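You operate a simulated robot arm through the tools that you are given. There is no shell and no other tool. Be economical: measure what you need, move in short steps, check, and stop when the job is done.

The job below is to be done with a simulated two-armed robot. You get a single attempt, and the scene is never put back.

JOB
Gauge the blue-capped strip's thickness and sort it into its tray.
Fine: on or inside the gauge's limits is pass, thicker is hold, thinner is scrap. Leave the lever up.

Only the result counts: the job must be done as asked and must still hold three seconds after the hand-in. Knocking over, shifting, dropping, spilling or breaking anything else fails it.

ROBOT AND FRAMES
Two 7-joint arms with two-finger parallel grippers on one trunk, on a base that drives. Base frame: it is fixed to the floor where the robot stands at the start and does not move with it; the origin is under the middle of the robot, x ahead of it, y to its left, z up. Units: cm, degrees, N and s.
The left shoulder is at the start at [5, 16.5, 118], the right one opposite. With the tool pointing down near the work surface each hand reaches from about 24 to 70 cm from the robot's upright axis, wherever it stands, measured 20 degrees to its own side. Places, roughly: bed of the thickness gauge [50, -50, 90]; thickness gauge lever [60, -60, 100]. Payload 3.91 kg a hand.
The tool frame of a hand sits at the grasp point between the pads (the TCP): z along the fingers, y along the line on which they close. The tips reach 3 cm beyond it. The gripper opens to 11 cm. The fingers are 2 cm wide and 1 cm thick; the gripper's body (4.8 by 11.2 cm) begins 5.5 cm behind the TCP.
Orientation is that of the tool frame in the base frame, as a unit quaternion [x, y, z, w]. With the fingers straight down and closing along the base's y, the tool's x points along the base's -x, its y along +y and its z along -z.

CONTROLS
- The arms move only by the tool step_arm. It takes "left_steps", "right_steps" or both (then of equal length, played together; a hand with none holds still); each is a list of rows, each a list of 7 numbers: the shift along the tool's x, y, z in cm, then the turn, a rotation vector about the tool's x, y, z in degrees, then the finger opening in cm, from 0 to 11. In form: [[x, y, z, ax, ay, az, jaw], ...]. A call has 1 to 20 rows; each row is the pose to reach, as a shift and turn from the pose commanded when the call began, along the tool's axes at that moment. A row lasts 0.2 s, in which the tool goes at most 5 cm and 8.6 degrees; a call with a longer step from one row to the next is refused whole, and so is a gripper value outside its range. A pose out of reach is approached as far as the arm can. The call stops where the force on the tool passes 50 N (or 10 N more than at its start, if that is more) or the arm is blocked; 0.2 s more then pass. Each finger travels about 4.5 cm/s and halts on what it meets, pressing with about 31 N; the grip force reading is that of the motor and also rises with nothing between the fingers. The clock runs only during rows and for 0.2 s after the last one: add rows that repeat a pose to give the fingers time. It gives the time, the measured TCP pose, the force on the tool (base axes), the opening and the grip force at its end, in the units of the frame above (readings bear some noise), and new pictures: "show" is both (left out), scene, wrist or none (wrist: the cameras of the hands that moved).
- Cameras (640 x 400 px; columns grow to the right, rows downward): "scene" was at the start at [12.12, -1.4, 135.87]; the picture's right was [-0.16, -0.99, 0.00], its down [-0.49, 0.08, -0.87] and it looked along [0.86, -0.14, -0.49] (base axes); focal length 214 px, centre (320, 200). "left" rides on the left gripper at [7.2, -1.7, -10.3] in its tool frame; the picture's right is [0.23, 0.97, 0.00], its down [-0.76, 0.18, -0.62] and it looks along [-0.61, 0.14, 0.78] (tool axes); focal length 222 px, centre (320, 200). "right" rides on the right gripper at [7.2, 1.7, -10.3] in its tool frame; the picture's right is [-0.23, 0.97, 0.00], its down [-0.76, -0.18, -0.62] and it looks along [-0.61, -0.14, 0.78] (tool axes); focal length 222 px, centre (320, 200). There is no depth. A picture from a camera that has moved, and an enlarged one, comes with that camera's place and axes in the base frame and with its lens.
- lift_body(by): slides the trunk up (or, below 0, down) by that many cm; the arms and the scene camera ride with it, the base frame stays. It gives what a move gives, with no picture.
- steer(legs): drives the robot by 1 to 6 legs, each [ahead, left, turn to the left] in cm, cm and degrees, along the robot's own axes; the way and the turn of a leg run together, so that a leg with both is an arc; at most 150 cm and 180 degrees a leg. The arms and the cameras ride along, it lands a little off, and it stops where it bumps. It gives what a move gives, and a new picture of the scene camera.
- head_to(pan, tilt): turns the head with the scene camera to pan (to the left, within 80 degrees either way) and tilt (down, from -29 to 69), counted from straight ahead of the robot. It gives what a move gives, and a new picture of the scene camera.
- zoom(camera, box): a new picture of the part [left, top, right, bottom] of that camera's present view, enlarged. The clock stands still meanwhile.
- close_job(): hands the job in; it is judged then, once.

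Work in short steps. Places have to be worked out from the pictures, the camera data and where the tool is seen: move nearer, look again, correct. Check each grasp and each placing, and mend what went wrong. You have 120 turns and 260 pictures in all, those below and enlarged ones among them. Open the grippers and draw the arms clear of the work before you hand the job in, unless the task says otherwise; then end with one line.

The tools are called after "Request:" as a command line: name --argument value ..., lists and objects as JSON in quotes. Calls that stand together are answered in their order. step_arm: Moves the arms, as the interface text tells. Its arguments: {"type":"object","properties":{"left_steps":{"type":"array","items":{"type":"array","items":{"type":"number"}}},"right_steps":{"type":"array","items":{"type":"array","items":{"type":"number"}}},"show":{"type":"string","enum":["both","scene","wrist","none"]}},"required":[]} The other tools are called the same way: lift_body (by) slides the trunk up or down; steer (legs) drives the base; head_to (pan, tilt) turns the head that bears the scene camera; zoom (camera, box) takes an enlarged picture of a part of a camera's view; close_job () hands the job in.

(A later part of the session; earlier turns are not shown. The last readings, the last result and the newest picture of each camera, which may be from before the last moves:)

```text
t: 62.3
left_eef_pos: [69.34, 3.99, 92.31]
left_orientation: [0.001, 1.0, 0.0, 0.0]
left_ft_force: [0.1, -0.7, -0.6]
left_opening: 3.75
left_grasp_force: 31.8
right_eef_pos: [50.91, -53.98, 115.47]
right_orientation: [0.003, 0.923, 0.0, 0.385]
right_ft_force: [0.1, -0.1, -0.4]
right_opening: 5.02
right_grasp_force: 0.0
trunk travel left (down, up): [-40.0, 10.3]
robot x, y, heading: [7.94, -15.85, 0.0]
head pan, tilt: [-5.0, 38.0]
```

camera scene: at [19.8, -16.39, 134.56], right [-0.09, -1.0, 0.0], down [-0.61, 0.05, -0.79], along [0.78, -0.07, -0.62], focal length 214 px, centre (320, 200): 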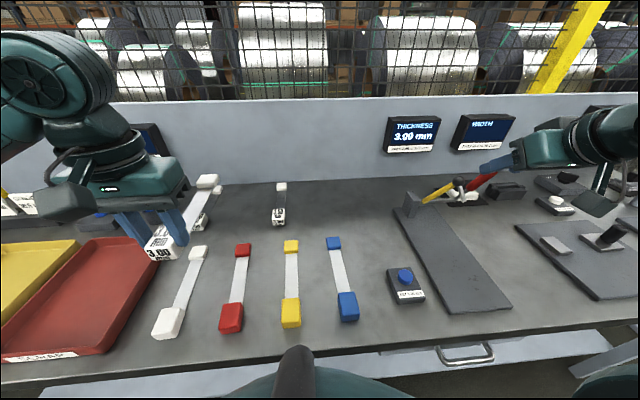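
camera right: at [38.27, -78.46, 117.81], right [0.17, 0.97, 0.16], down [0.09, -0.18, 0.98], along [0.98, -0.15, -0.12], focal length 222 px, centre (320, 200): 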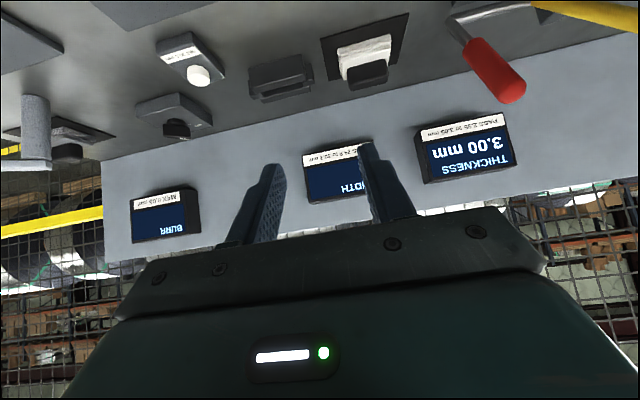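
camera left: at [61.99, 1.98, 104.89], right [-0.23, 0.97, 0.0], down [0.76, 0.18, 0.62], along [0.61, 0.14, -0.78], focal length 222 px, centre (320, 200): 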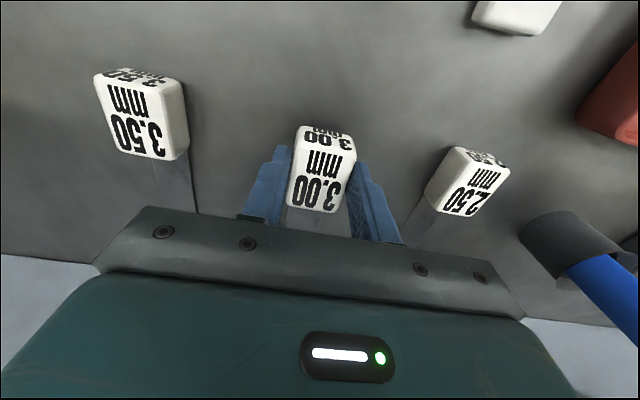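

No contact force yet at 92.3; a few more tenths.

Request:
step_arm --left_steps '[[0, -0.1, 0.15, 0, 0, 0, 0], [0, -0.1, 0.3, 0, 0, 0, 0]]' --show "none"

```text
t: 62.9
left_eef_pos: [69.28, 3.98, 92.1]
left_orientation: [0.001, 1.0, 0.0, 0.001]
left_ft_force: [-0.7, 0.9, -0.3]
left_opening: 3.73
left_grasp_force: 30.6
right_eef_pos: [50.83, -53.92, 115.61]
right_orientation: [0.003, 0.923, 0.0, 0.385]
right_ft_force: [0.5, -0.7, -0.6]
right_opening: 5.01
right_grasp_force: 0.0
trunk travel left (down, up): [-40.0, 10.3]
robot x, y, heading: [8.27, -15.52, -0.2]
head pan, tilt: [-5.0, 38.0]
```

Request:
step_arm --left_steps '[[0, 0, 0.15, 0, 0, 0, 0], [0, 0, 0.3, 0, 0, 0, 0]]' --show "none"

```text
t: 63.5
left_eef_pos: [69.36, 3.93, 92.03]
left_orientation: [0.0, 1.0, 0.0, 0.003]
left_ft_force: [0.3, 2.2, 15.9]
left_opening: 3.76
left_grasp_force: 31.0
right_eef_pos: [50.57, -54.05, 115.65]
right_orientation: [0.002, 0.923, 0.0, 0.386]
right_ft_force: [0.1, 0.3, -0.5]
right_opening: 4.99
right_grasp_force: 0.0
trunk travel left (down, up): [-40.0, 10.3]
robot x, y, heading: [7.83, -15.63, -0.2]
head pan, tilt: [-5.0, 38.0]
```

Down on the table. Release, rise, draw back, then drive right to the blue strip.

Request:
step_arm --left_steps '[[0, 0, -0.2, 0, 0, 0, 2], [0, 0, -0.2, 0, 0, 0, 5.5], [0, 0, -0.2, 0, 0, 0, 6], [0, 0, -3, 0, 0, 0, 6], [0, 0, -7, 0, 0, 0, 6], [0, 0, -11, 0, 0, 0, 6], [3, 0, -15, 0, 0, 0, 6], [7, 0, -18, 0, 0, 0, 6], [12, 0, -18, 0, 0, 0, 6], [16.5, 0, -18, 0, 0, 0, 6], [21, 0, -18, 0, 0, 0, 6], [25, 0, -18, 0, 0, 0, 6], [28, 0, -18, 0, 0, 0, 6]]' --show "none"

Request:
steer --legs '[[0, -27, 0]]'

Request:
zoom --camera "left" --box '[160, 0, 480, 200]'

```text
t: 66.3
left_eef_pos: [41.18, 3.99, 109.7]
left_orientation: [0.001, 1.0, 0.0, 0.0]
left_ft_force: [-0.6, 0.6, 0.3]
left_opening: 5.99
left_grasp_force: 0.1
right_eef_pos: [50.89, -53.94, 115.64]
right_orientation: [0.002, 0.923, 0.0, 0.385]
right_ft_force: [0.5, -1.0, -1.5]
right_opening: 5.01
right_grasp_force: 0.1
trunk travel left (down, up): [-40.0, 10.3]
robot x, y, heading: [7.9, -15.57, 0.0]
head pan, tilt: [-5.0, 38.0]
```

```text
t: 68.2
left_eef_pos: [41.2, -22.84, 109.84]
left_orientation: [0.002, 1.0, 0.002, 0.0]
left_ft_force: [-0.1, 0.1, -0.8]
left_opening: 5.97
left_grasp_force: 0.0
right_eef_pos: [50.54, -80.71, 115.64]
right_orientation: [0.004, 0.923, -0.001, 0.385]
right_ft_force: [-0.8, -0.4, 0.9]
right_opening: 4.99
right_grasp_force: 0.1
trunk travel left (down, up): [-40.0, 10.3]
robot x, y, heading: [8.05, -42.45, -0.3]
head pan, tilt: [-5.0, 38.0]
camera scene: at [19.71, -43.24, 134.56], right [-0.09, -1.0, 0.0], down [-0.61, 0.06, -0.79], along [0.78, -0.07, -0.62], focal length 214 px, centre (320, 200)
```

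scene: 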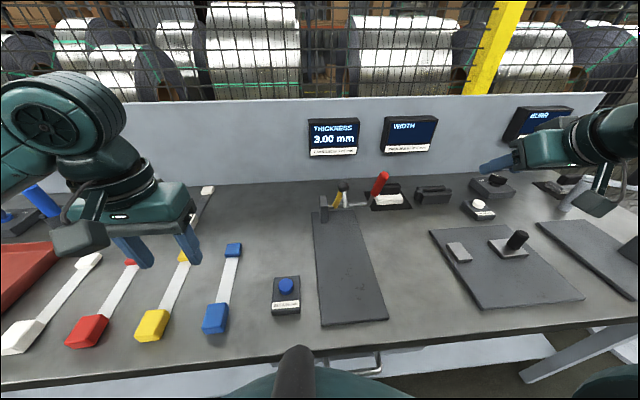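

```text
2.00 times, centred on (320, 100) of left
camera zoom: at [33.97, -24.61, 120.17], right [-0.22, 0.97, 0.0], down [0.76, 0.17, 0.62], along [0.61, 0.14, -0.78], focal length 444 px, centre (320, 400)
```

zoom: 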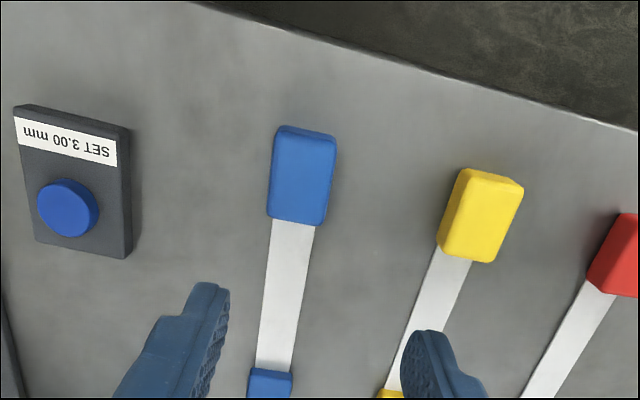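

Blue handle is at about [40.4, -24.3]. Go down over it.

Request:
step_arm --left_steps '[[0.8, -1.4, 4, 0, 0, 0, 6], [0.8, -1.4, 8, 0, 0, 0, 6], [0.8, -1.4, 12, 0, 0, 0, 6], [0.8, -1.4, 14.5, 0, 0, 0, 6], [0.8, -1.4, 14.5, 0, 0, 0, 6]]' --show "wrist"

```text
t: 69.4
left_eef_pos: [40.51, -24.3, 95.18]
left_orientation: [0.003, 1.0, 0.0, 0.0]
left_ft_force: [0.0, 0.6, -0.3]
left_opening: 6.01
left_grasp_force: 0.0
right_eef_pos: [50.55, -80.73, 115.46]
right_orientation: [0.005, 0.923, -0.001, 0.385]
right_ft_force: [0.7, 0.0, 0.2]
right_opening: 5.0
right_grasp_force: 0.2
trunk travel left (down, up): [-40.0, 10.3]
robot x, y, heading: [7.75, -42.21, -0.3]
head pan, tilt: [-5.0, 38.0]
camera left: at [33.16, -25.99, 105.53], right [-0.22, 0.97, 0.0], down [0.76, 0.17, 0.62], along [0.61, 0.14, -0.78], focal length 222 px, centre (320, 200)
```

left: 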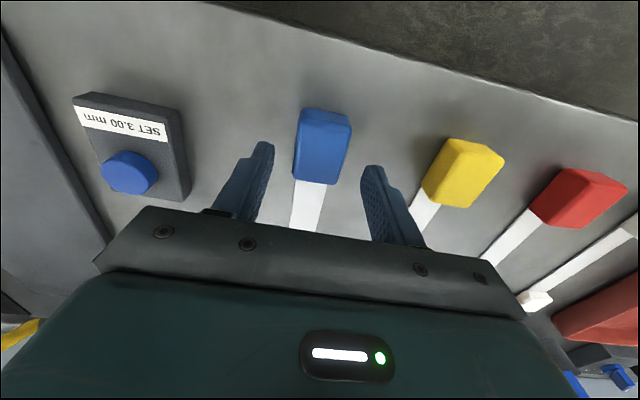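

Centred. Lower 3.5 cm and close.

Request:
step_arm --left_steps '[[0, 0, 2, 0, 0, 0, 6], [0, 0, 3.4, 0, 0, 0, 6], [0, 0, 3.4, 0, 0, 0, 4], [0, 0, 3.4, 0, 0, 0, 2], [0, 0, 3.4, 0, 0, 0, 0], [0, 0, 3.4, 0, 0, 0, 0]]' --show "none"

Request:
step_arm --left_steps '[[0, 0, -3, 0, 0, 0, 0], [0, 0, -6.5, 0, 0, 0, 0], [0, 0, -10, 0, 0, 0, 0]]'

```text
t: 70.8
left_eef_pos: [40.42, -24.2, 91.84]
left_orientation: [0.001, 1.0, 0.0, 0.0]
left_ft_force: [-0.3, 0.2, 0.3]
left_opening: 3.8
left_grasp_force: 31.1
right_eef_pos: [50.5, -80.82, 115.58]
right_orientation: [0.005, 0.923, -0.002, 0.386]
right_ft_force: [-0.3, 0.5, -0.2]
right_opening: 5.01
right_grasp_force: 0.0
trunk travel left (down, up): [-40.0, 10.3]
robot x, y, heading: [7.97, -42.68, -0.4]
head pan, tilt: [-5.0, 38.0]
```

```text
t: 71.6
left_eef_pos: [40.39, -24.37, 101.99]
left_orientation: [0.002, 1.0, 0.0, 0.0]
left_ft_force: [0.0, 0.8, -1.0]
left_opening: 3.73
left_grasp_force: 31.1
right_eef_pos: [50.54, -80.79, 115.59]
right_orientation: [0.005, 0.923, -0.002, 0.385]
right_ft_force: [0.2, -0.4, 0.0]
right_opening: 5.01
right_grasp_force: 0.0
trunk travel left (down, up): [-40.0, 10.3]
robot x, y, heading: [7.84, -42.24, -0.3]
head pan, tilt: [-5.0, 38.0]
camera scene: at [19.71, -43.19, 134.55], right [-0.09, -1.0, 0.0], down [-0.61, 0.06, -0.79], along [0.78, -0.07, -0.62], focal length 214 px, centre (320, 200)
camera left: at [33.1, -25.98, 112.3], right [-0.22, 0.97, 0.0], down [0.76, 0.17, 0.62], along [0.61, 0.14, -0.78], focal length 222 px, centre (320, 200)
```

scene: 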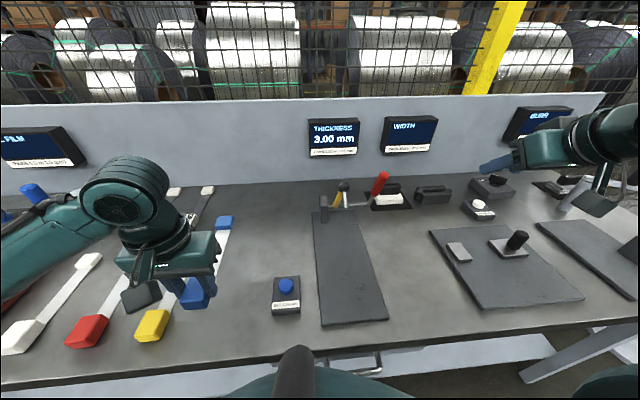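
left: 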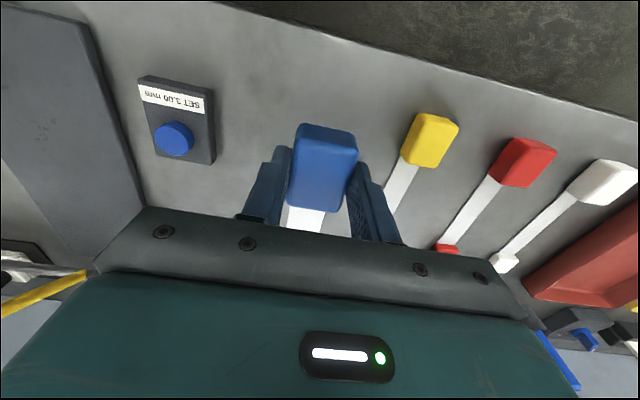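

Strip held level. Slide it over the bed under the raised probe to handle [42.6,-52.2], z 98.

Request:
step_arm --left_steps '[[-1, -4, 0, 0, 0, 0, 0], [-2.2, -8, 1, 0, 0, 0, 0], [-2.2, -12, 2, 0, 0, 0, 0], [-2.2, -16, 3, 0, 0, 0, 0], [-2.2, -20, 4, 0, 0, 0, 0], [-2.2, -24, 4, 0, 0, 0, 0], [-2.2, -27.9, 4, 0, 0, 0, 0], [-2.2, -27.9, 6, 0, 0, 0, 0], [-2.2, -27.9, 7.6, 0, 0, 0, 0]]' --show "wrist"

```text
t: 73.6
left_eef_pos: [42.49, -52.19, 94.13]
left_orientation: [0.002, 1.0, 0.0, 0.0]
left_ft_force: [-0.2, -0.3, -1.0]
left_opening: 3.72
left_grasp_force: 31.3
right_eef_pos: [50.65, -80.81, 115.59]
right_orientation: [0.004, 0.923, -0.001, 0.386]
right_ft_force: [-0.2, -0.3, -0.3]
right_opening: 5.05
right_grasp_force: 0.0
trunk travel left (down, up): [-40.0, 10.3]
robot x, y, heading: [7.89, -42.35, -0.5]
head pan, tilt: [-5.0, 38.0]
camera left: at [35.21, -53.86, 104.6], right [-0.22, 0.97, 0.0], down [0.76, 0.17, 0.62], along [0.61, 0.14, -0.78], focal length 222 px, centre (320, 200)
```

left: 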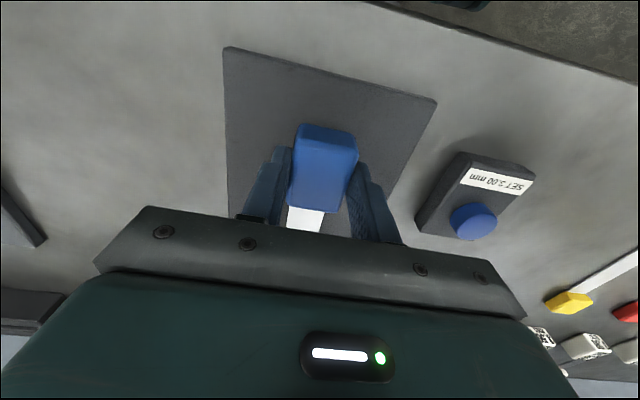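

Lower to bed contact in tenths (expected ≈93.0).

Request:
step_arm --left_steps '[[0, 0, 0.4, 0, 0, 0, 0], [0, 0, 0.8, 0, 0, 0, 0], [0, 0, 1.0, 0, 0, 0, 0]]' --show "none"

Request:
step_arm --left_steps '[[0, 0, 0.15, 0, 0, 0, 0], [0, 0, 0.3, 0, 0, 0, 0]]' --show "none"

```text
t: 74.4
left_eef_pos: [42.62, -52.17, 93.24]
left_orientation: [0.002, 1.0, -0.001, 0.001]
left_ft_force: [0.4, 0.6, -1.1]
left_opening: 3.75
left_grasp_force: 31.5
right_eef_pos: [50.6, -80.78, 115.64]
right_orientation: [0.004, 0.923, -0.001, 0.385]
right_ft_force: [0.1, 0.2, 0.5]
right_opening: 5.0
right_grasp_force: 0.0
trunk travel left (down, up): [-40.0, 10.3]
robot x, y, heading: [7.99, -42.41, -0.3]
head pan, tilt: [-5.0, 38.0]
```

```text
t: 75.0
left_eef_pos: [42.63, -52.2, 92.97]
left_orientation: [0.002, 1.0, 0.0, 0.001]
left_ft_force: [-0.6, -0.3, 2.6]
left_opening: 3.76
left_grasp_force: 31.1
right_eef_pos: [50.51, -80.87, 115.54]
right_orientation: [0.004, 0.923, -0.001, 0.385]
right_ft_force: [-0.2, -0.3, 0.3]
right_opening: 5.02
right_grasp_force: 0.1
trunk travel left (down, up): [-40.0, 10.3]
robot x, y, heading: [7.87, -42.61, -0.0]
head pan, tilt: [-5.0, 38.0]
```

Touching. Release, retreat the left hand to the left, and then bring the right hand to the lever pre-grasp.

Request:
step_arm --left_steps '[[0, 0, -0.1, 0, 0, 0, 2], [0, 0, -0.1, 0, 0, 0, 5.5], [0, 0, -0.1, 0, 0, 0, 6], [0, 0, -3, 0, 0, 0, 6], [0, 0, -7, 0, 0, 0, 6], [0, 4, -10, 0, 0, 0, 6], [0, 8, -10, 0, 0, 0, 6], [0, 12, -10, 0, 0, 0, 6], [0, 17, -10, 0, 0, 0, 6], [0, 22, -10, 0, 0, 0, 6], [0, 26, -10, 0, 0, 0, 6], [0, 30, -10, 0, 0, 0, 6]]' --right_steps '[[0, 0, 0, 0, 0, 0, 5], [0, 0, 0, 0, 0, 0, 5], [0, 0, 0, 0, 0, 0, 5], [0, 0, 0, 0, 0, 0, 5], [0, 0, 0, 0, 0, 0, 5], [0, 0, 0, 0, 0, 0, 5], [0, 4, 0, 0, 0, 0, 5], [0, 8, 0, 0, 0, 0, 5], [0, 12, 0, 0, 0, 0, 5], [0, 16, 1, 0, 0, 0, 5], [-0.2, 18.6, 4, 0, 0, 0, 5], [-0.2, 18.6, 6, 0, 0, 0, 5]]'

Request:
zoom --camera "scene" --box '[270, 100, 450, 340]'

```text
t: 77.6
left_eef_pos: [42.61, -22.02, 102.85]
left_orientation: [0.003, 1.0, 0.0, 0.0]
left_ft_force: [0.4, -0.1, 0.4]
left_opening: 5.98
left_grasp_force: 0.0
right_eef_pos: [55.12, -62.23, 111.47]
right_orientation: [0.004, 0.923, -0.001, 0.385]
right_ft_force: [-0.3, -0.5, 0.1]
right_opening: 5.01
right_grasp_force: 0.1
trunk travel left (down, up): [-40.0, 10.3]
robot x, y, heading: [7.72, -42.2, -0.2]
head pan, tilt: [-5.0, 38.0]
camera scene: at [19.68, -43.14, 134.56], right [-0.09, -1.0, 0.0], down [-0.61, 0.06, -0.79], along [0.78, -0.07, -0.62], focal length 214 px, centre (320, 200)
camera right: at [42.72, -60.4, 113.77], right [0.17, 0.97, 0.16], down [0.09, -0.18, 0.98], along [0.98, -0.15, -0.12], focal length 222 px, centre (320, 200)
camera left: at [35.32, -23.72, 113.2], right [-0.22, 0.98, 0.0], down [0.76, 0.17, 0.62], along [0.61, 0.14, -0.78], focal length 222 px, centre (320, 200)
```

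scene: 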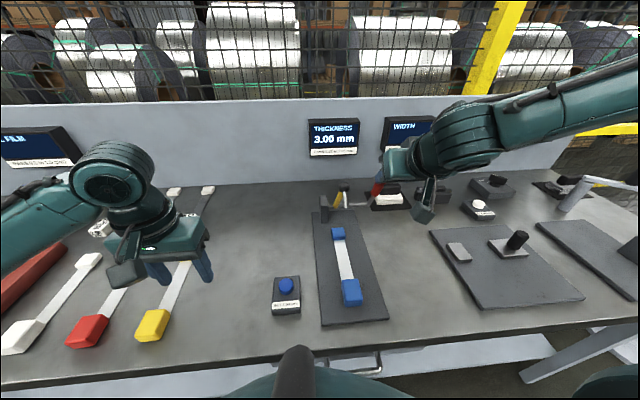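
right: 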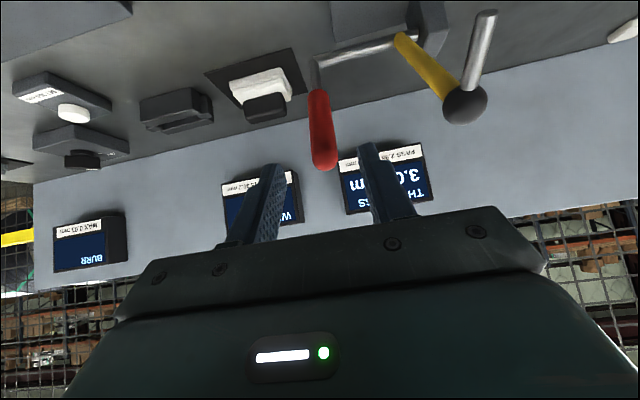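
left: 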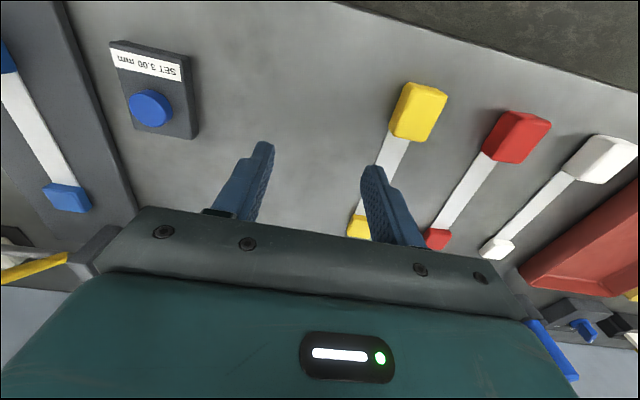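

```text
1.67 times, centred on (360, 220) of scene
camera zoom: at [19.68, -43.14, 134.56], right [-0.09, -1.0, 0.0], down [-0.61, 0.06, -0.79], along [0.78, -0.07, -0.62], focal length 358 px, centre (253, 167)
```

zoom: 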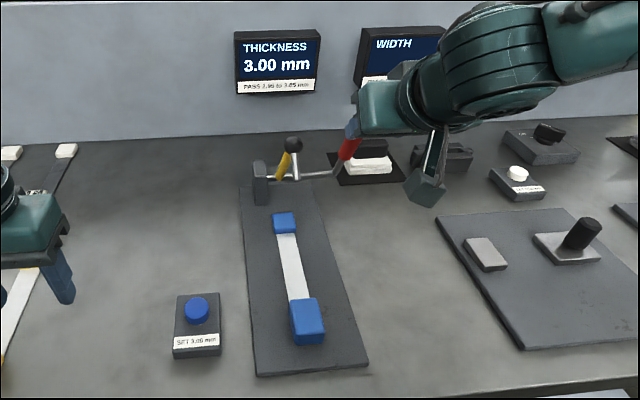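

Strip placed like the reference. Advance onto the lever and close.

Request:
step_arm --right_steps '[[0, 0.1, 3, 0, 0, 0, 5], [0, 0.1, 6, 0, 0, 0, 5], [0, 0.1, 9, 0, 0, 0, 5], [0, 0.1, 9.7, 0, 0, 0, 5], [0, 0.1, 9.7, 0, 0, 0, 3], [0, 0.1, 9.7, 0, 0, 0, 1.5], [0, 0.1, 9.7, 0, 0, 0, 0], [0, 0.1, 9.7, 0, 0, 0, 0]]' --show "wrist"

```text
t: 79.4
left_eef_pos: [42.67, -22.1, 102.88]
left_orientation: [0.001, 1.0, -0.001, 0.0]
left_ft_force: [-0.3, 0.2, 0.2]
left_opening: 5.99
left_grasp_force: 0.1
right_eef_pos: [62.16, -62.18, 104.61]
right_orientation: [0.003, 0.923, -0.001, 0.385]
right_ft_force: [2.0, 3.4, -1.3]
right_opening: 2.23
right_grasp_force: 45.1
trunk travel left (down, up): [-40.0, 10.3]
robot x, y, heading: [7.94, -42.35, -0.2]
head pan, tilt: [-5.0, 38.0]
camera right: at [49.62, -60.37, 106.88], right [0.17, 0.97, 0.16], down [0.09, -0.18, 0.98], along [0.98, -0.15, -0.12], focal length 222 px, centre (320, 200)
```

right: 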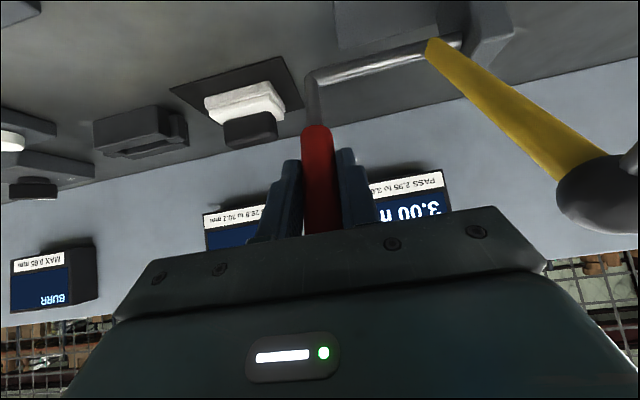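

Gripped. Swing down along the refined arc to just above contact.

Request:
step_arm --right_steps '[[0.74, 0, -0.35, 0, -1, 0, 0], [1.48, 0, -0.65, 0, -2, 0, 0], [2.38, 0, -0.8, 0, -3, 0, 0], [3.28, 0, -0.9, 0, -4, 0, 0], [4.27, 0, -0.86, 0, -5, 0, 0], [5.26, 0, -0.77, 0, -6, 0, 0], [6.2, 0, -0.66, 0, -7, 0, 0], [7.1, 0, -0.5, 0, -8, 0, 0], [8.0, 0, -0.22, 0, -9.5, 0, 0], [8.87, 0, 0.13, 0, -11, 0, 0], [9.6, 0, 0.45, 0, -12, 0, 0], [10.33, 0, 0.79, 0, -12.5, 0, 0]]' --show "scene"

```text
t: 82.0
left_eef_pos: [42.72, -22.18, 102.77]
left_orientation: [0.002, 1.0, 0.001, 0.0]
left_ft_force: [-0.6, 0.1, -0.3]
left_opening: 6.03
left_grasp_force: 0.0
right_eef_pos: [55.22, -62.09, 96.82]
right_orientation: [0.005, 0.875, -0.003, 0.484]
right_ft_force: [1.8, -4.9, 9.1]
right_opening: 2.26
right_grasp_force: 44.7
trunk travel left (down, up): [-40.0, 10.3]
robot x, y, heading: [8.22, -42.23, -0.3]
head pan, tilt: [-5.0, 38.0]
camera scene: at [19.63, -43.21, 134.57], right [-0.09, -1.0, 0.0], down [-0.61, 0.06, -0.79], along [0.79, -0.07, -0.62], focal length 214 px, centre (320, 200)
```

scene: 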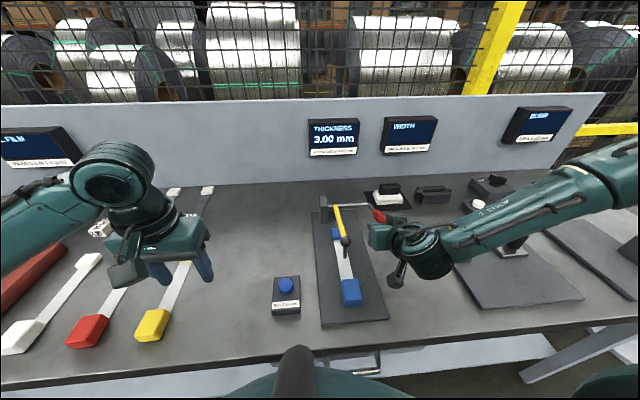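

Low force, nicely on the arc. Go down the last ~2 cm in small rows.

Request:
step_arm --right_steps '[[0.4, 0, 0.2, 0, 0, 0, 0], [0.8, 0, 0.4, 0, -0.5, 0, 0], [1.2, 0, 0.6, 0, -1, 0, 0], [1.5, 0, 0.75, 0, -1, 0, 0], [1.8, 0, 0.9, 0, -1, 0, 0], [2.1, 0, 1.05, 0, -1, 0, 0]]' --show "scene"

Request:
zoom --camera "scene" --box '[300, 110, 370, 165]'

Request:
zoom --camera "scene" --box '[290, 180, 410, 330]'

```text
t: 83.4
left_eef_pos: [42.3, -22.13, 103.01]
left_orientation: [0.002, 1.0, 0.0, 0.002]
left_ft_force: [0.2, -0.3, -0.9]
left_opening: 6.0
left_grasp_force: 0.0
right_eef_pos: [54.88, -62.17, 94.85]
right_orientation: [0.004, 0.869, -0.001, 0.495]
right_ft_force: [-21.2, -11.9, 33.6]
right_opening: 2.22
right_grasp_force: 45.0
trunk travel left (down, up): [-40.0, 10.3]
robot x, y, heading: [7.76, -42.61, -0.6]
head pan, tilt: [-5.0, 38.0]
camera scene: at [19.2, -43.22, 134.66], right [-0.09, -1.0, 0.0], down [-0.61, 0.06, -0.79], along [0.79, -0.07, -0.61], focal length 214 px, centre (320, 200)
```

scene: 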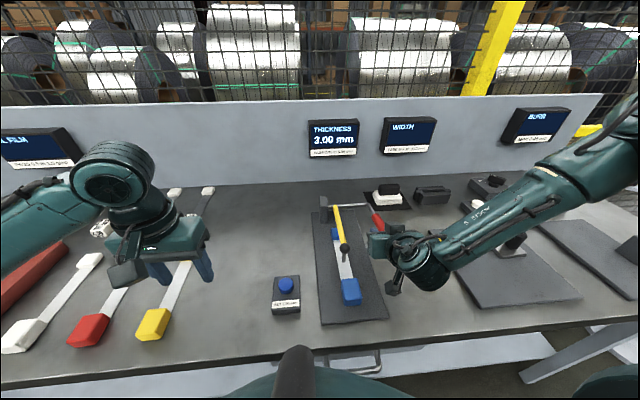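

```text
7.27 times, centred on (335, 138) of scene
camera zoom: at [19.2, -43.22, 134.66], right [-0.09, -1.0, 0.0], down [-0.61, 0.06, -0.79], along [0.79, -0.07, -0.61], focal length 1560 px, centre (211, 654)
```

zoom: 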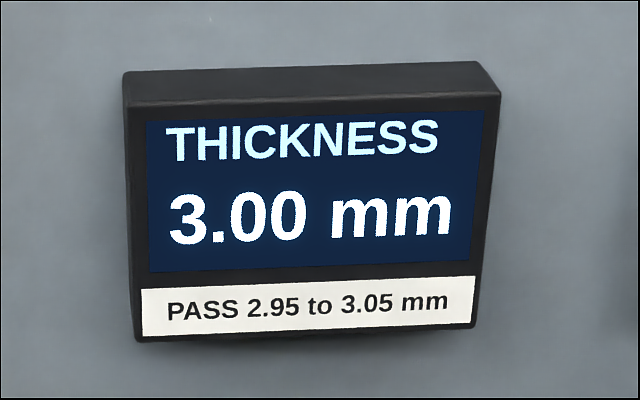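

```text
2.67 times, centred on (350, 255) of scene
camera zoom: at [19.2, -43.22, 134.66], right [-0.09, -1.0, 0.0], down [-0.61, 0.06, -0.79], along [0.79, -0.07, -0.61], focal length 572 px, centre (240, 53)
```

zoom: 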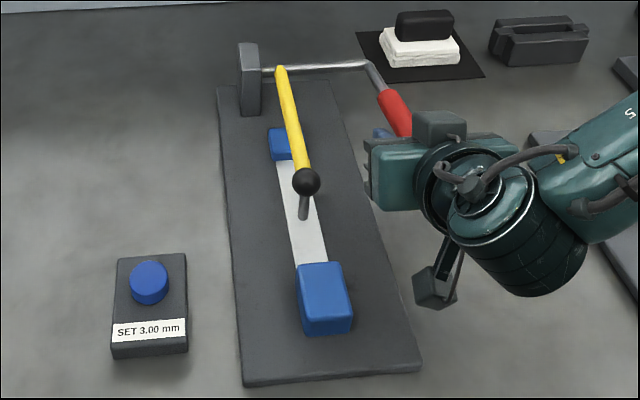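

Unsure whether 3.00 is a new reading or the held one. Relieve the x-force and press down slightly more, holding a moment.

Request:
step_arm --right_steps '[[0.25, 0, -0.25, 0, 0, 0, 0], [0.5, 0, -0.1, 0, 0, 0, 0], [0.7, 0, 0.05, 0, 0, 0, 0], [0.7, 0, 0.05, 0, 0, 0, 0], [0.7, 0, 0.05, 0, 0, 0, 0]]' --show "scene"

Request:
zoom --camera "scene" --box '[300, 110, 370, 165]'

```text
t: 84.6
left_eef_pos: [42.48, -22.04, 102.94]
left_orientation: [0.002, 1.0, 0.0, 0.003]
left_ft_force: [-0.1, -1.1, 0.1]
left_opening: 5.98
left_grasp_force: 0.1
right_eef_pos: [54.93, -62.06, 94.87]
right_orientation: [0.003, 0.867, -0.002, 0.498]
right_ft_force: [3.2, -6.3, 41.5]
right_opening: 2.24
right_grasp_force: 45.0
right hand out of reach, approached as far as the arm can: row 3, 4, 5
trunk travel left (down, up): [-40.0, 10.3]
robot x, y, heading: [7.63, -42.33, -0.3]
head pan, tilt: [-5.0, 38.0]
camera scene: at [19.41, -43.1, 134.6], right [-0.09, -1.0, 0.0], down [-0.61, 0.06, -0.79], along [0.79, -0.07, -0.61], focal length 214 px, centre (320, 200)
```

scene: 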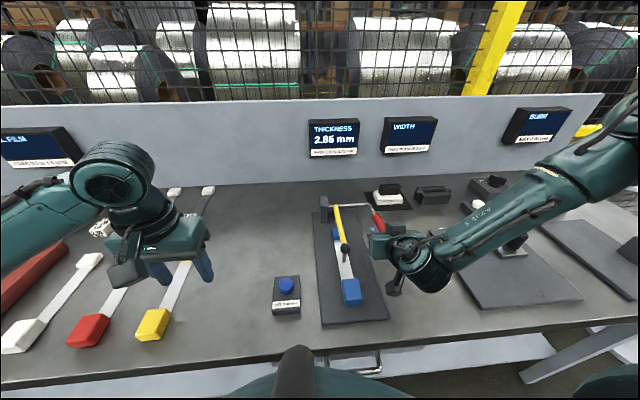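

```text
7.27 times, centred on (335, 138) of scene
camera zoom: at [19.41, -43.1, 134.6], right [-0.09, -1.0, 0.0], down [-0.61, 0.06, -0.79], along [0.79, -0.07, -0.61], focal length 1560 px, centre (211, 654)
```

zoom: 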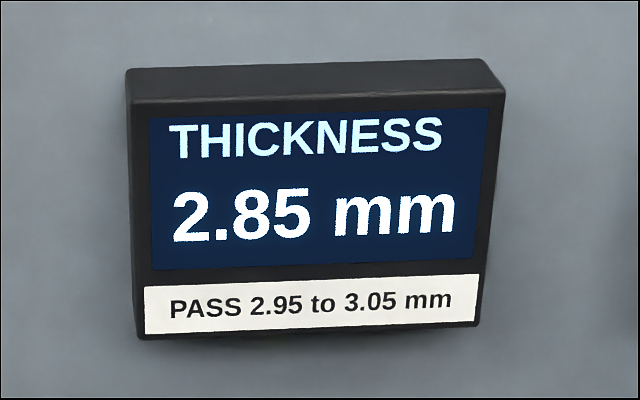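

New reading: 2.85 mm, thinner than 2.95 → scrap. Hold a moment to verify it's stable.

Request:
step_arm --right_steps '[[0, 0, 0, 0, 0, 0, 0], [0, 0, 0, 0, 0, 0, 0], [0, 0, 0, 0, 0, 0, 0], [0, 0, 0, 0, 0, 0, 0], [0, 0, 0, 0, 0, 0, 0]]' --show "none"

Request:
zoom --camera "scene" --box '[300, 110, 370, 165]'

```text
t: 85.8
left_eef_pos: [42.42, -22.07, 102.97]
left_orientation: [0.001, 1.0, 0.001, 0.001]
left_ft_force: [0.3, -0.6, 0.1]
left_opening: 6.0
left_grasp_force: 0.2
right_eef_pos: [54.97, -62.08, 94.83]
right_orientation: [0.004, 0.867, -0.002, 0.498]
right_ft_force: [5.0, -6.2, 39.9]
right_opening: 2.24
right_grasp_force: 45.2
trunk travel left (down, up): [-40.0, 10.3]
robot x, y, heading: [8.02, -42.56, -0.3]
head pan, tilt: [-5.0, 38.0]
```

```text
7.27 times, centred on (335, 138) of scene
camera zoom: at [19.45, -43.1, 134.6], right [-0.09, -1.0, 0.0], down [-0.61, 0.06, -0.79], along [0.79, -0.07, -0.61], focal length 1560 px, centre (211, 654)
```

zoom: 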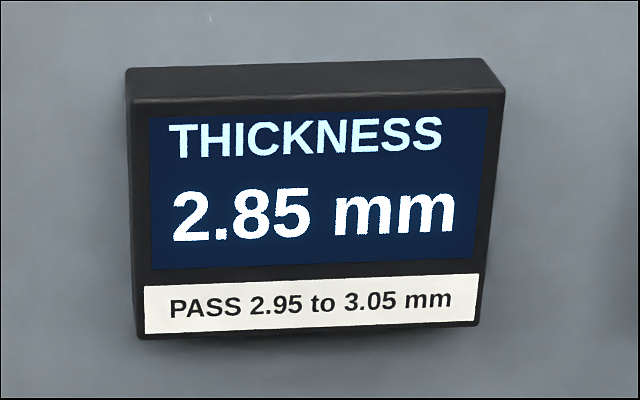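

Stable 2.85 mm, so scrap. Raise the lever along the arc again.

Request:
step_arm --right_steps '[[-0.8, 0, -0.28, 0, 1, 0, 0], [-1.6, 0, -0.55, 0, 2, 0, 0], [-2.5, 0, -0.8, 0, 3, 0, 0], [-3.43, 0, -1.0, 0, 4, 0, 0], [-4.4, 0, -1.1, 0, 5, 0, 0], [-5.3, 0, -1.13, 0, 6.5, 0, 0], [-6.2, 0, -1.05, 0, 7.5, 0, 0], [-7.15, 0, -0.94, 0, 9, 0, 0]]' --show "none"

```text
t: 87.6
left_eef_pos: [42.51, -22.12, 102.74]
left_orientation: [0.001, 1.0, 0.0, 0.001]
left_ft_force: [0.0, 0.3, 0.0]
left_opening: 5.97
left_grasp_force: 0.0
right_eef_pos: [57.41, -62.22, 100.87]
right_orientation: [0.002, 0.908, 0.0, 0.419]
right_ft_force: [-16.4, 5.4, -5.6]
right_opening: 2.29
right_grasp_force: 45.1
trunk travel left (down, up): [-40.0, 10.3]
robot x, y, heading: [7.61, -42.51, -0.0]
head pan, tilt: [-5.0, 38.0]
```

Request:
step_arm --right_steps '[[-1, 0, 0, 0, 1, 0, 0], [-1.98, 0, 0.05, 0, 2, 0, 0], [-3, 0, 0.22, 0, 3, 0, 0], [-3.97, 0, 0.42, 0, 4, 0, 0], [-5, 0, 0.8, 0, 4.5, 0, 0], [-5.93, 0, 1.18, 0, 4.5, 0, 0], [-5.93, 0, 1.18, 0, 4.5, 0, 0]]' --show "scene"

```text
t: 89.2
left_eef_pos: [42.32, -22.11, 102.86]
left_orientation: [0.002, 1.0, 0.0, 0.002]
left_ft_force: [0.6, -0.4, 0.0]
left_opening: 6.03
left_grasp_force: 0.2
right_eef_pos: [61.58, -62.21, 104.33]
right_orientation: [0.001, 0.925, 0.0, 0.38]
right_ft_force: [-39.1, 7.5, -18.0]
right_opening: 2.21
right_grasp_force: 44.4
trunk travel left (down, up): [-40.0, 10.3]
robot x, y, heading: [8.09, -42.41, -0.4]
head pan, tilt: [-5.0, 38.0]
camera scene: at [19.35, -43.14, 134.58], right [-0.09, -1.0, 0.0], down [-0.61, 0.06, -0.79], along [0.79, -0.07, -0.61], focal length 214 px, centre (320, 200)
```

scene: 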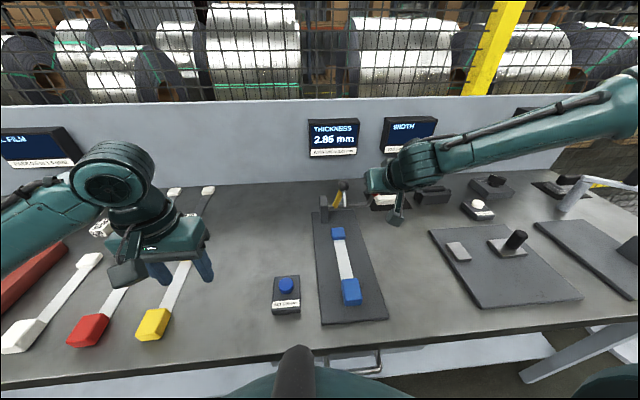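

At the upper stop. Relax, open, retreat and move the right hand aside.

Request:
step_arm --right_steps '[[0.2, 0, -0.25, 0, 0, 0, 0], [0.2, 0, -0.25, 0, 0, 0, 3], [0.2, 0, -0.25, 0, 0, 0, 5], [0.2, 0, -0.25, 0, 0, 0, 5], [0.1, 0, -3, 0, 0, 0, 5], [0.1, 0, -7, 0, 0, 0, 5], [0.1, 0, -11, 0, 0, 0, 5], [0.1, 0, -15, 0, 0, 0, 5], [0.1, -4, -16, 0, 0, 0, 5], [0.1, -8, -16, 0, 0, 0, 5], [0.1, -12, -16, 0, 0, 0, 5], [0.1, -16, -16, 0, 0, 0, 5], [0.1, -18, -16, 0, 0, 0, 5]]'

Request:
zoom --camera "scene" --box '[270, 100, 450, 340]'

```text
t: 92.0
left_eef_pos: [42.72, -22.18, 102.85]
left_orientation: [0.001, 1.0, 0.0, 0.0]
left_ft_force: [-0.2, -0.5, -0.6]
left_opening: 5.97
left_grasp_force: 0.1
right_eef_pos: [50.83, -80.19, 115.86]
right_orientation: [0.003, 0.922, -0.001, 0.386]
right_ft_force: [1.4, 0.1, -0.3]
right_opening: 4.99
right_grasp_force: 0.0
trunk travel left (down, up): [-40.0, 10.3]
robot x, y, heading: [8.23, -42.46, -0.2]
head pan, tilt: [-5.0, 38.0]
camera scene: at [19.71, -43.18, 134.56], right [-0.09, -1.0, 0.0], down [-0.61, 0.06, -0.79], along [0.78, -0.07, -0.62], focal length 214 px, centre (320, 200)
camera right: at [38.29, -78.41, 118.08], right [0.17, 0.97, 0.16], down [0.09, -0.18, 0.98], along [0.98, -0.15, -0.12], focal length 222 px, centre (320, 200)
```

scene: 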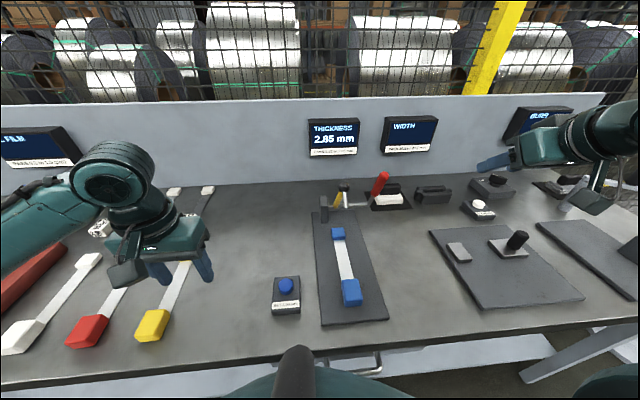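
right: 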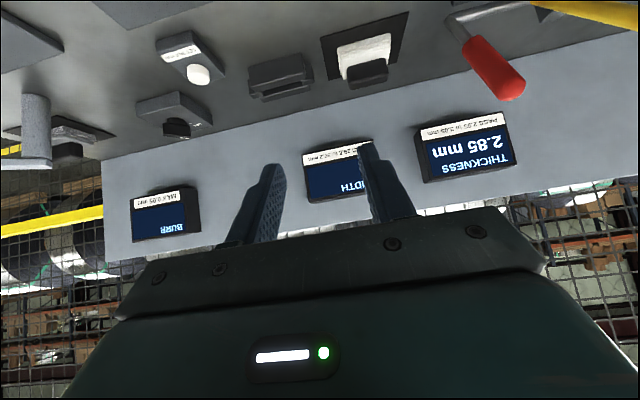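

```text
1.67 times, centred on (360, 220) of scene
camera zoom: at [19.71, -43.18, 134.56], right [-0.09, -1.0, 0.0], down [-0.61, 0.06, -0.79], along [0.78, -0.07, -0.62], focal length 358 px, centre (253, 167)
```

zoom: 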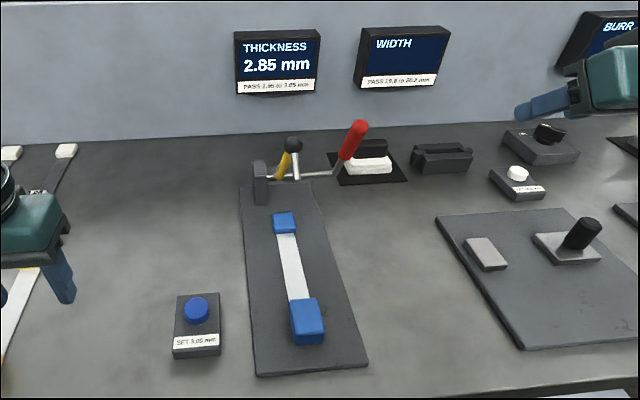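

Lever is up. Now fetch the strip with the left hand at [42.6,-52.2].

Request:
step_arm --left_steps '[[0, -4, 0, 0, 0, 0, 6], [0, -8, 0, 0, 0, 0, 6], [0, -13, 0, 0, 0, 0, 6], [0, -18, 0, 0, 0, 0, 6], [0, -22, 0, 0, 0, 0, 6], [0, -26, 0, 0, 0, 0, 6], [0, -30.1, 0, 0, 0, 0, 6], [0, -30.1, 3, 0, 0, 0, 6], [0, -30.1, 5, 0, 0, 0, 6], [0, -30.1, 5, 0, 0, 0, 6]]' --show "wrist"

```text
t: 94.2
left_eef_pos: [42.53, -52.25, 97.95]
left_orientation: [0.003, 1.0, 0.001, 0.0]
left_ft_force: [0.4, -0.1, -0.7]
left_opening: 6.0
left_grasp_force: 0.0
right_eef_pos: [50.86, -80.16, 115.82]
right_orientation: [0.004, 0.923, -0.001, 0.385]
right_ft_force: [-0.6, 0.2, 0.4]
right_opening: 5.01
right_grasp_force: 0.0
trunk travel left (down, up): [-40.0, 10.3]
robot x, y, heading: [7.6, -42.31, -0.4]
head pan, tilt: [-5.0, 38.0]
camera left: at [35.19, -53.88, 108.35], right [-0.22, 0.97, 0.0], down [0.76, 0.17, 0.62], along [0.61, 0.14, -0.78], focal length 222 px, centre (320, 200)
```

left: 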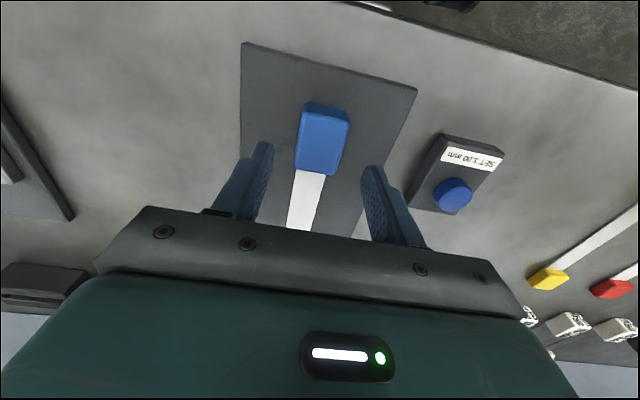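

Lower, grip, lift slightly, slide left clear of the probe and rise.

Request:
step_arm --left_steps '[[0, 0, 2.5, 0, 0, 0, 6], [0, 0, 4.8, 0, 0, 0, 6], [0, 0, 4.8, 0, 0, 0, 4], [0, 0, 4.8, 0, 0, 0, 2], [0, 0, 4.8, 0, 0, 0, 0], [0, 0, 4.8, 0, 0, 0, 0], [0, 0, 4.8, 0, 0, 0, 0], [0, 0, 2.5, 0, 0, 0, 0], [0, 0, 0, 0, 0, 0, 0], [0, 4, 0, 0, 0, 0, 0], [0, 8, 0, 0, 0, 0, 0], [0, 12, 0, 0, 0, 0, 0], [0, 16, -3, 0, 0, 0, 0], [0, 20, -7, 0, 0, 0, 0], [0, 25, -10, 0, 0, 0, 0], [0, 30, -14, 0, 0, 0, 0]]'

```text
refused: row 14 steps farther than a row can; nothing moved
```

Request:
step_arm --left_steps '[[0, 0, 2.5, 0, 0, 0, 6], [0, 0, 4.8, 0, 0, 0, 6], [0, 0, 4.8, 0, 0, 0, 4], [0, 0, 4.8, 0, 0, 0, 2], [0, 0, 4.8, 0, 0, 0, 0], [0, 0, 4.8, 0, 0, 0, 0], [0, 0, 4.8, 0, 0, 0, 0], [0, 0, 2.5, 0, 0, 0, 0], [0, 0, 0, 0, 0, 0, 0], [0, 4, 0, 0, 0, 0, 0], [0, 8, 0, 0, 0, 0, 0], [0, 12, 0, 0, 0, 0, 0], [0, 16, -2.5, 0, 0, 0, 0], [0, 20, -5, 0, 0, 0, 0], [0, 24, -8, 0, 0, 0, 0], [0, 28, -11, 0, 0, 0, 0], [0, 30, -14, 0, 0, 0, 0]]'

```text
t: 97.8
left_eef_pos: [42.58, -22.19, 111.97]
left_orientation: [0.003, 1.0, 0.0, 0.0]
left_ft_force: [-0.3, -0.8, -1.5]
left_opening: 3.75
left_grasp_force: 31.1
right_eef_pos: [50.62, -80.1, 115.88]
right_orientation: [0.006, 0.923, -0.002, 0.385]
right_ft_force: [-0.5, 0.1, -0.1]
right_opening: 5.02
right_grasp_force: 0.0
trunk travel left (down, up): [-40.0, 10.3]
robot x, y, heading: [7.87, -42.45, -0.4]
head pan, tilt: [-5.0, 38.0]
camera scene: at [19.69, -43.18, 134.56], right [-0.09, -1.0, 0.0], down [-0.61, 0.06, -0.79], along [0.78, -0.07, -0.62], focal length 214 px, centre (320, 200)
camera left: at [35.25, -23.9, 122.34], right [-0.22, 0.98, 0.0], down [0.76, 0.17, 0.62], along [0.61, 0.14, -0.78], focal length 222 px, centre (320, 200)
```

scene: 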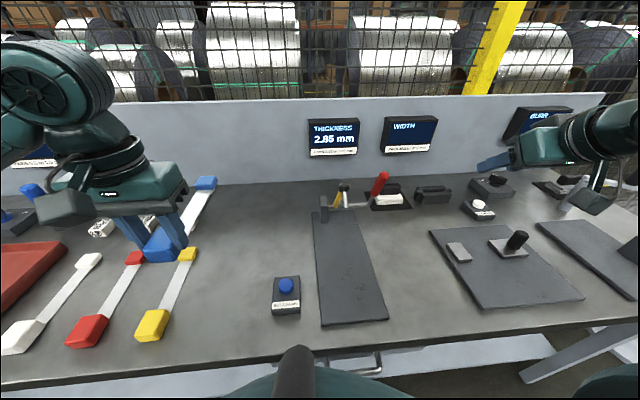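
left: 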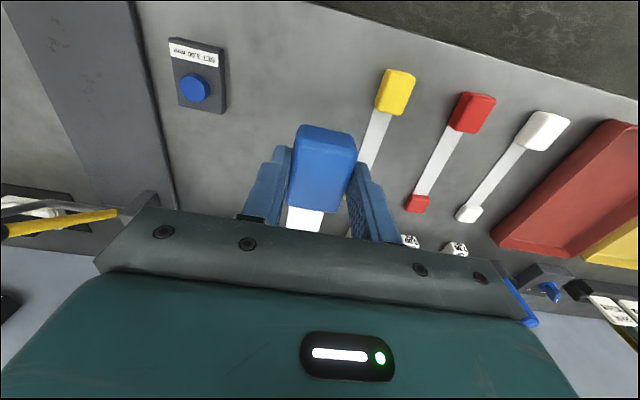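

Strip held. Red SCRAP tray spans about x 37–63, y 21–41. Drive left 50 cm and look.

Request:
steer --legs '[[0, 50, 0]]'

Request:
head_to --pan 25 --tilt 42

Request:
zoom --camera "left" --box '[0, 0, 640, 400]'

```text
t: 100.7
left_eef_pos: [42.85, 27.6, 111.93]
left_orientation: [0.003, 1.0, 0.0, 0.0]
left_ft_force: [-0.1, 0.6, -1.1]
left_opening: 3.76
left_grasp_force: 30.8
right_eef_pos: [50.96, -30.39, 115.95]
right_orientation: [0.003, 0.923, -0.001, 0.385]
right_ft_force: [0.4, 0.2, 0.9]
right_opening: 5.02
right_grasp_force: 0.1
trunk travel left (down, up): [-40.0, 10.3]
robot x, y, heading: [8.69, 7.66, -0.3]
head pan, tilt: [-5.0, 38.0]
camera scene: at [19.94, 6.62, 134.56], right [-0.09, -1.0, 0.0], down [-0.61, 0.06, -0.79], along [0.78, -0.07, -0.62], focal length 214 px, centre (320, 200)
```

scene: 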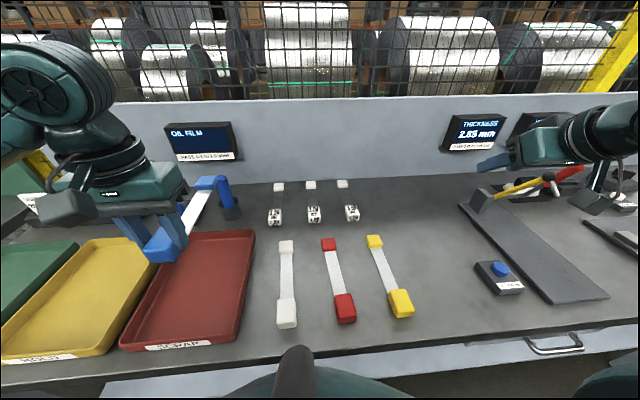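

```text
t: 101.7
left_eef_pos: [42.83, 27.52, 111.83]
left_orientation: [0.003, 1.0, 0.0, 0.0]
left_ft_force: [-1.2, -0.3, -1.0]
left_opening: 3.73
left_grasp_force: 31.1
right_eef_pos: [51.08, -30.28, 115.92]
right_orientation: [0.005, 0.923, -0.002, 0.385]
right_ft_force: [-0.2, 0.2, -0.1]
right_opening: 5.01
right_grasp_force: 0.0
trunk travel left (down, up): [-40.0, 10.3]
robot x, y, heading: [8.11, 7.13, -0.5]
head pan, tilt: [25.0, 42.0]
camera scene: at [18.95, 10.86, 133.96], right [0.42, -0.91, 0.0], down [-0.61, -0.28, -0.74], along [0.68, 0.31, -0.67], focal length 214 px, centre (320, 200)
```

scene: 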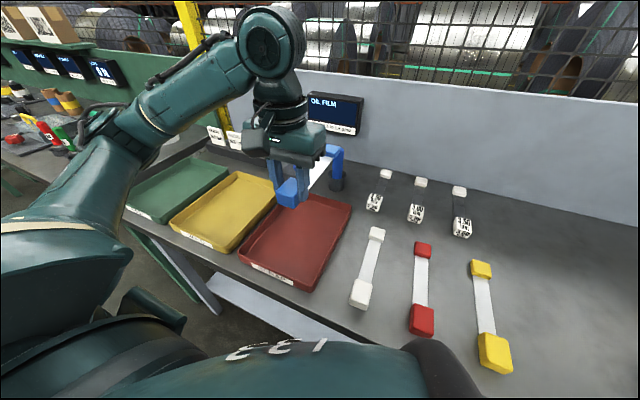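

```text
1.00 times, centred on (320, 200) of left
camera zoom: at [35.54, 25.81, 122.3], right [-0.22, 0.97, 0.0], down [0.76, 0.17, 0.62], along [0.61, 0.14, -0.78], focal length 222 px, centre (320, 200)
```

zoom: 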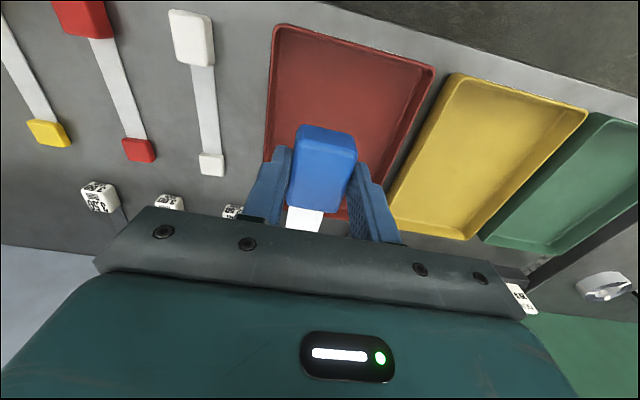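

Hand is nearly over the tray; target handle [42.8, 31]. Shift 3.4 cm left and lower to z≈95.

Request:
step_arm --left_steps '[[0, 1.7, 3, 0, 0, 0, 0], [0, 3.4, 7, 0, 0, 0, 0], [0, 3.4, 11, 0, 0, 0, 0], [0, 3.4, 14, 0, 0, 0, 0], [0, 3.4, 16.5, 0, 0, 0, 0], [0, 3.4, 16.5, 0, 0, 0, 0]]'

Request:
zoom --camera "scene" --box '[200, 130, 400, 300]'

```text
t: 103.1
left_eef_pos: [42.82, 30.86, 95.33]
left_orientation: [0.003, 1.0, 0.0, -0.001]
left_ft_force: [-0.2, -0.3, -1.9]
left_opening: 3.73
left_grasp_force: 31.3
right_eef_pos: [51.0, -30.47, 115.91]
right_orientation: [0.004, 0.923, -0.001, 0.385]
right_ft_force: [0.9, -0.2, -0.1]
right_opening: 5.04
right_grasp_force: 0.1
trunk travel left (down, up): [-40.0, 10.3]
robot x, y, heading: [7.99, 7.44, -0.3]
head pan, tilt: [25.0, 42.0]
camera scene: at [18.94, 10.86, 133.97], right [0.42, -0.91, 0.0], down [-0.61, -0.28, -0.74], along [0.67, 0.31, -0.67], focal length 214 px, centre (320, 200)
camera left: at [35.5, 29.17, 105.78], right [-0.22, 0.97, 0.0], down [0.76, 0.17, 0.62], along [0.61, 0.14, -0.78], focal length 222 px, centre (320, 200)
```

scene: 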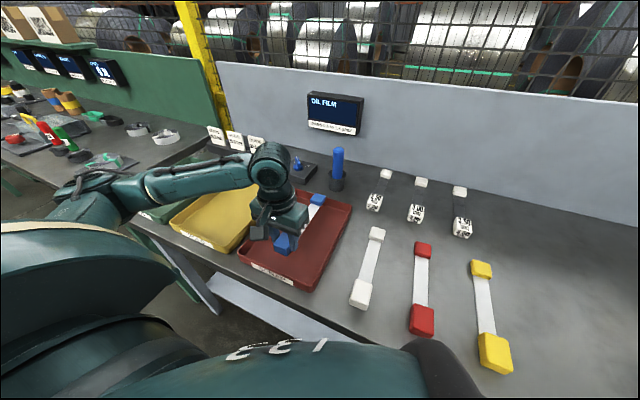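
left: 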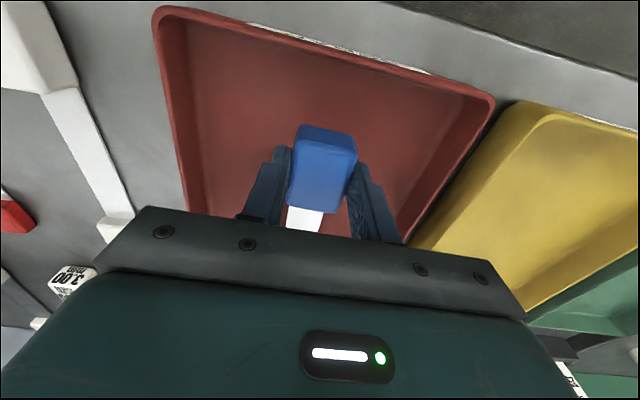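

```text
2.35 times, centred on (300, 215) of scene
camera zoom: at [18.94, 10.86, 133.97], right [0.42, -0.91, 0.0], down [-0.61, -0.28, -0.74], along [0.67, 0.31, -0.67], focal length 505 px, centre (367, 165)
```

zoom: 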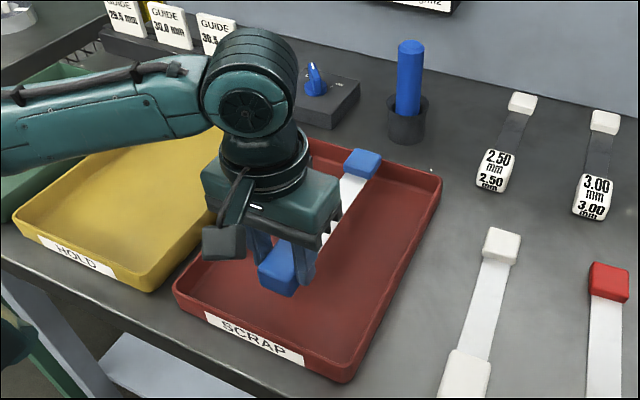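

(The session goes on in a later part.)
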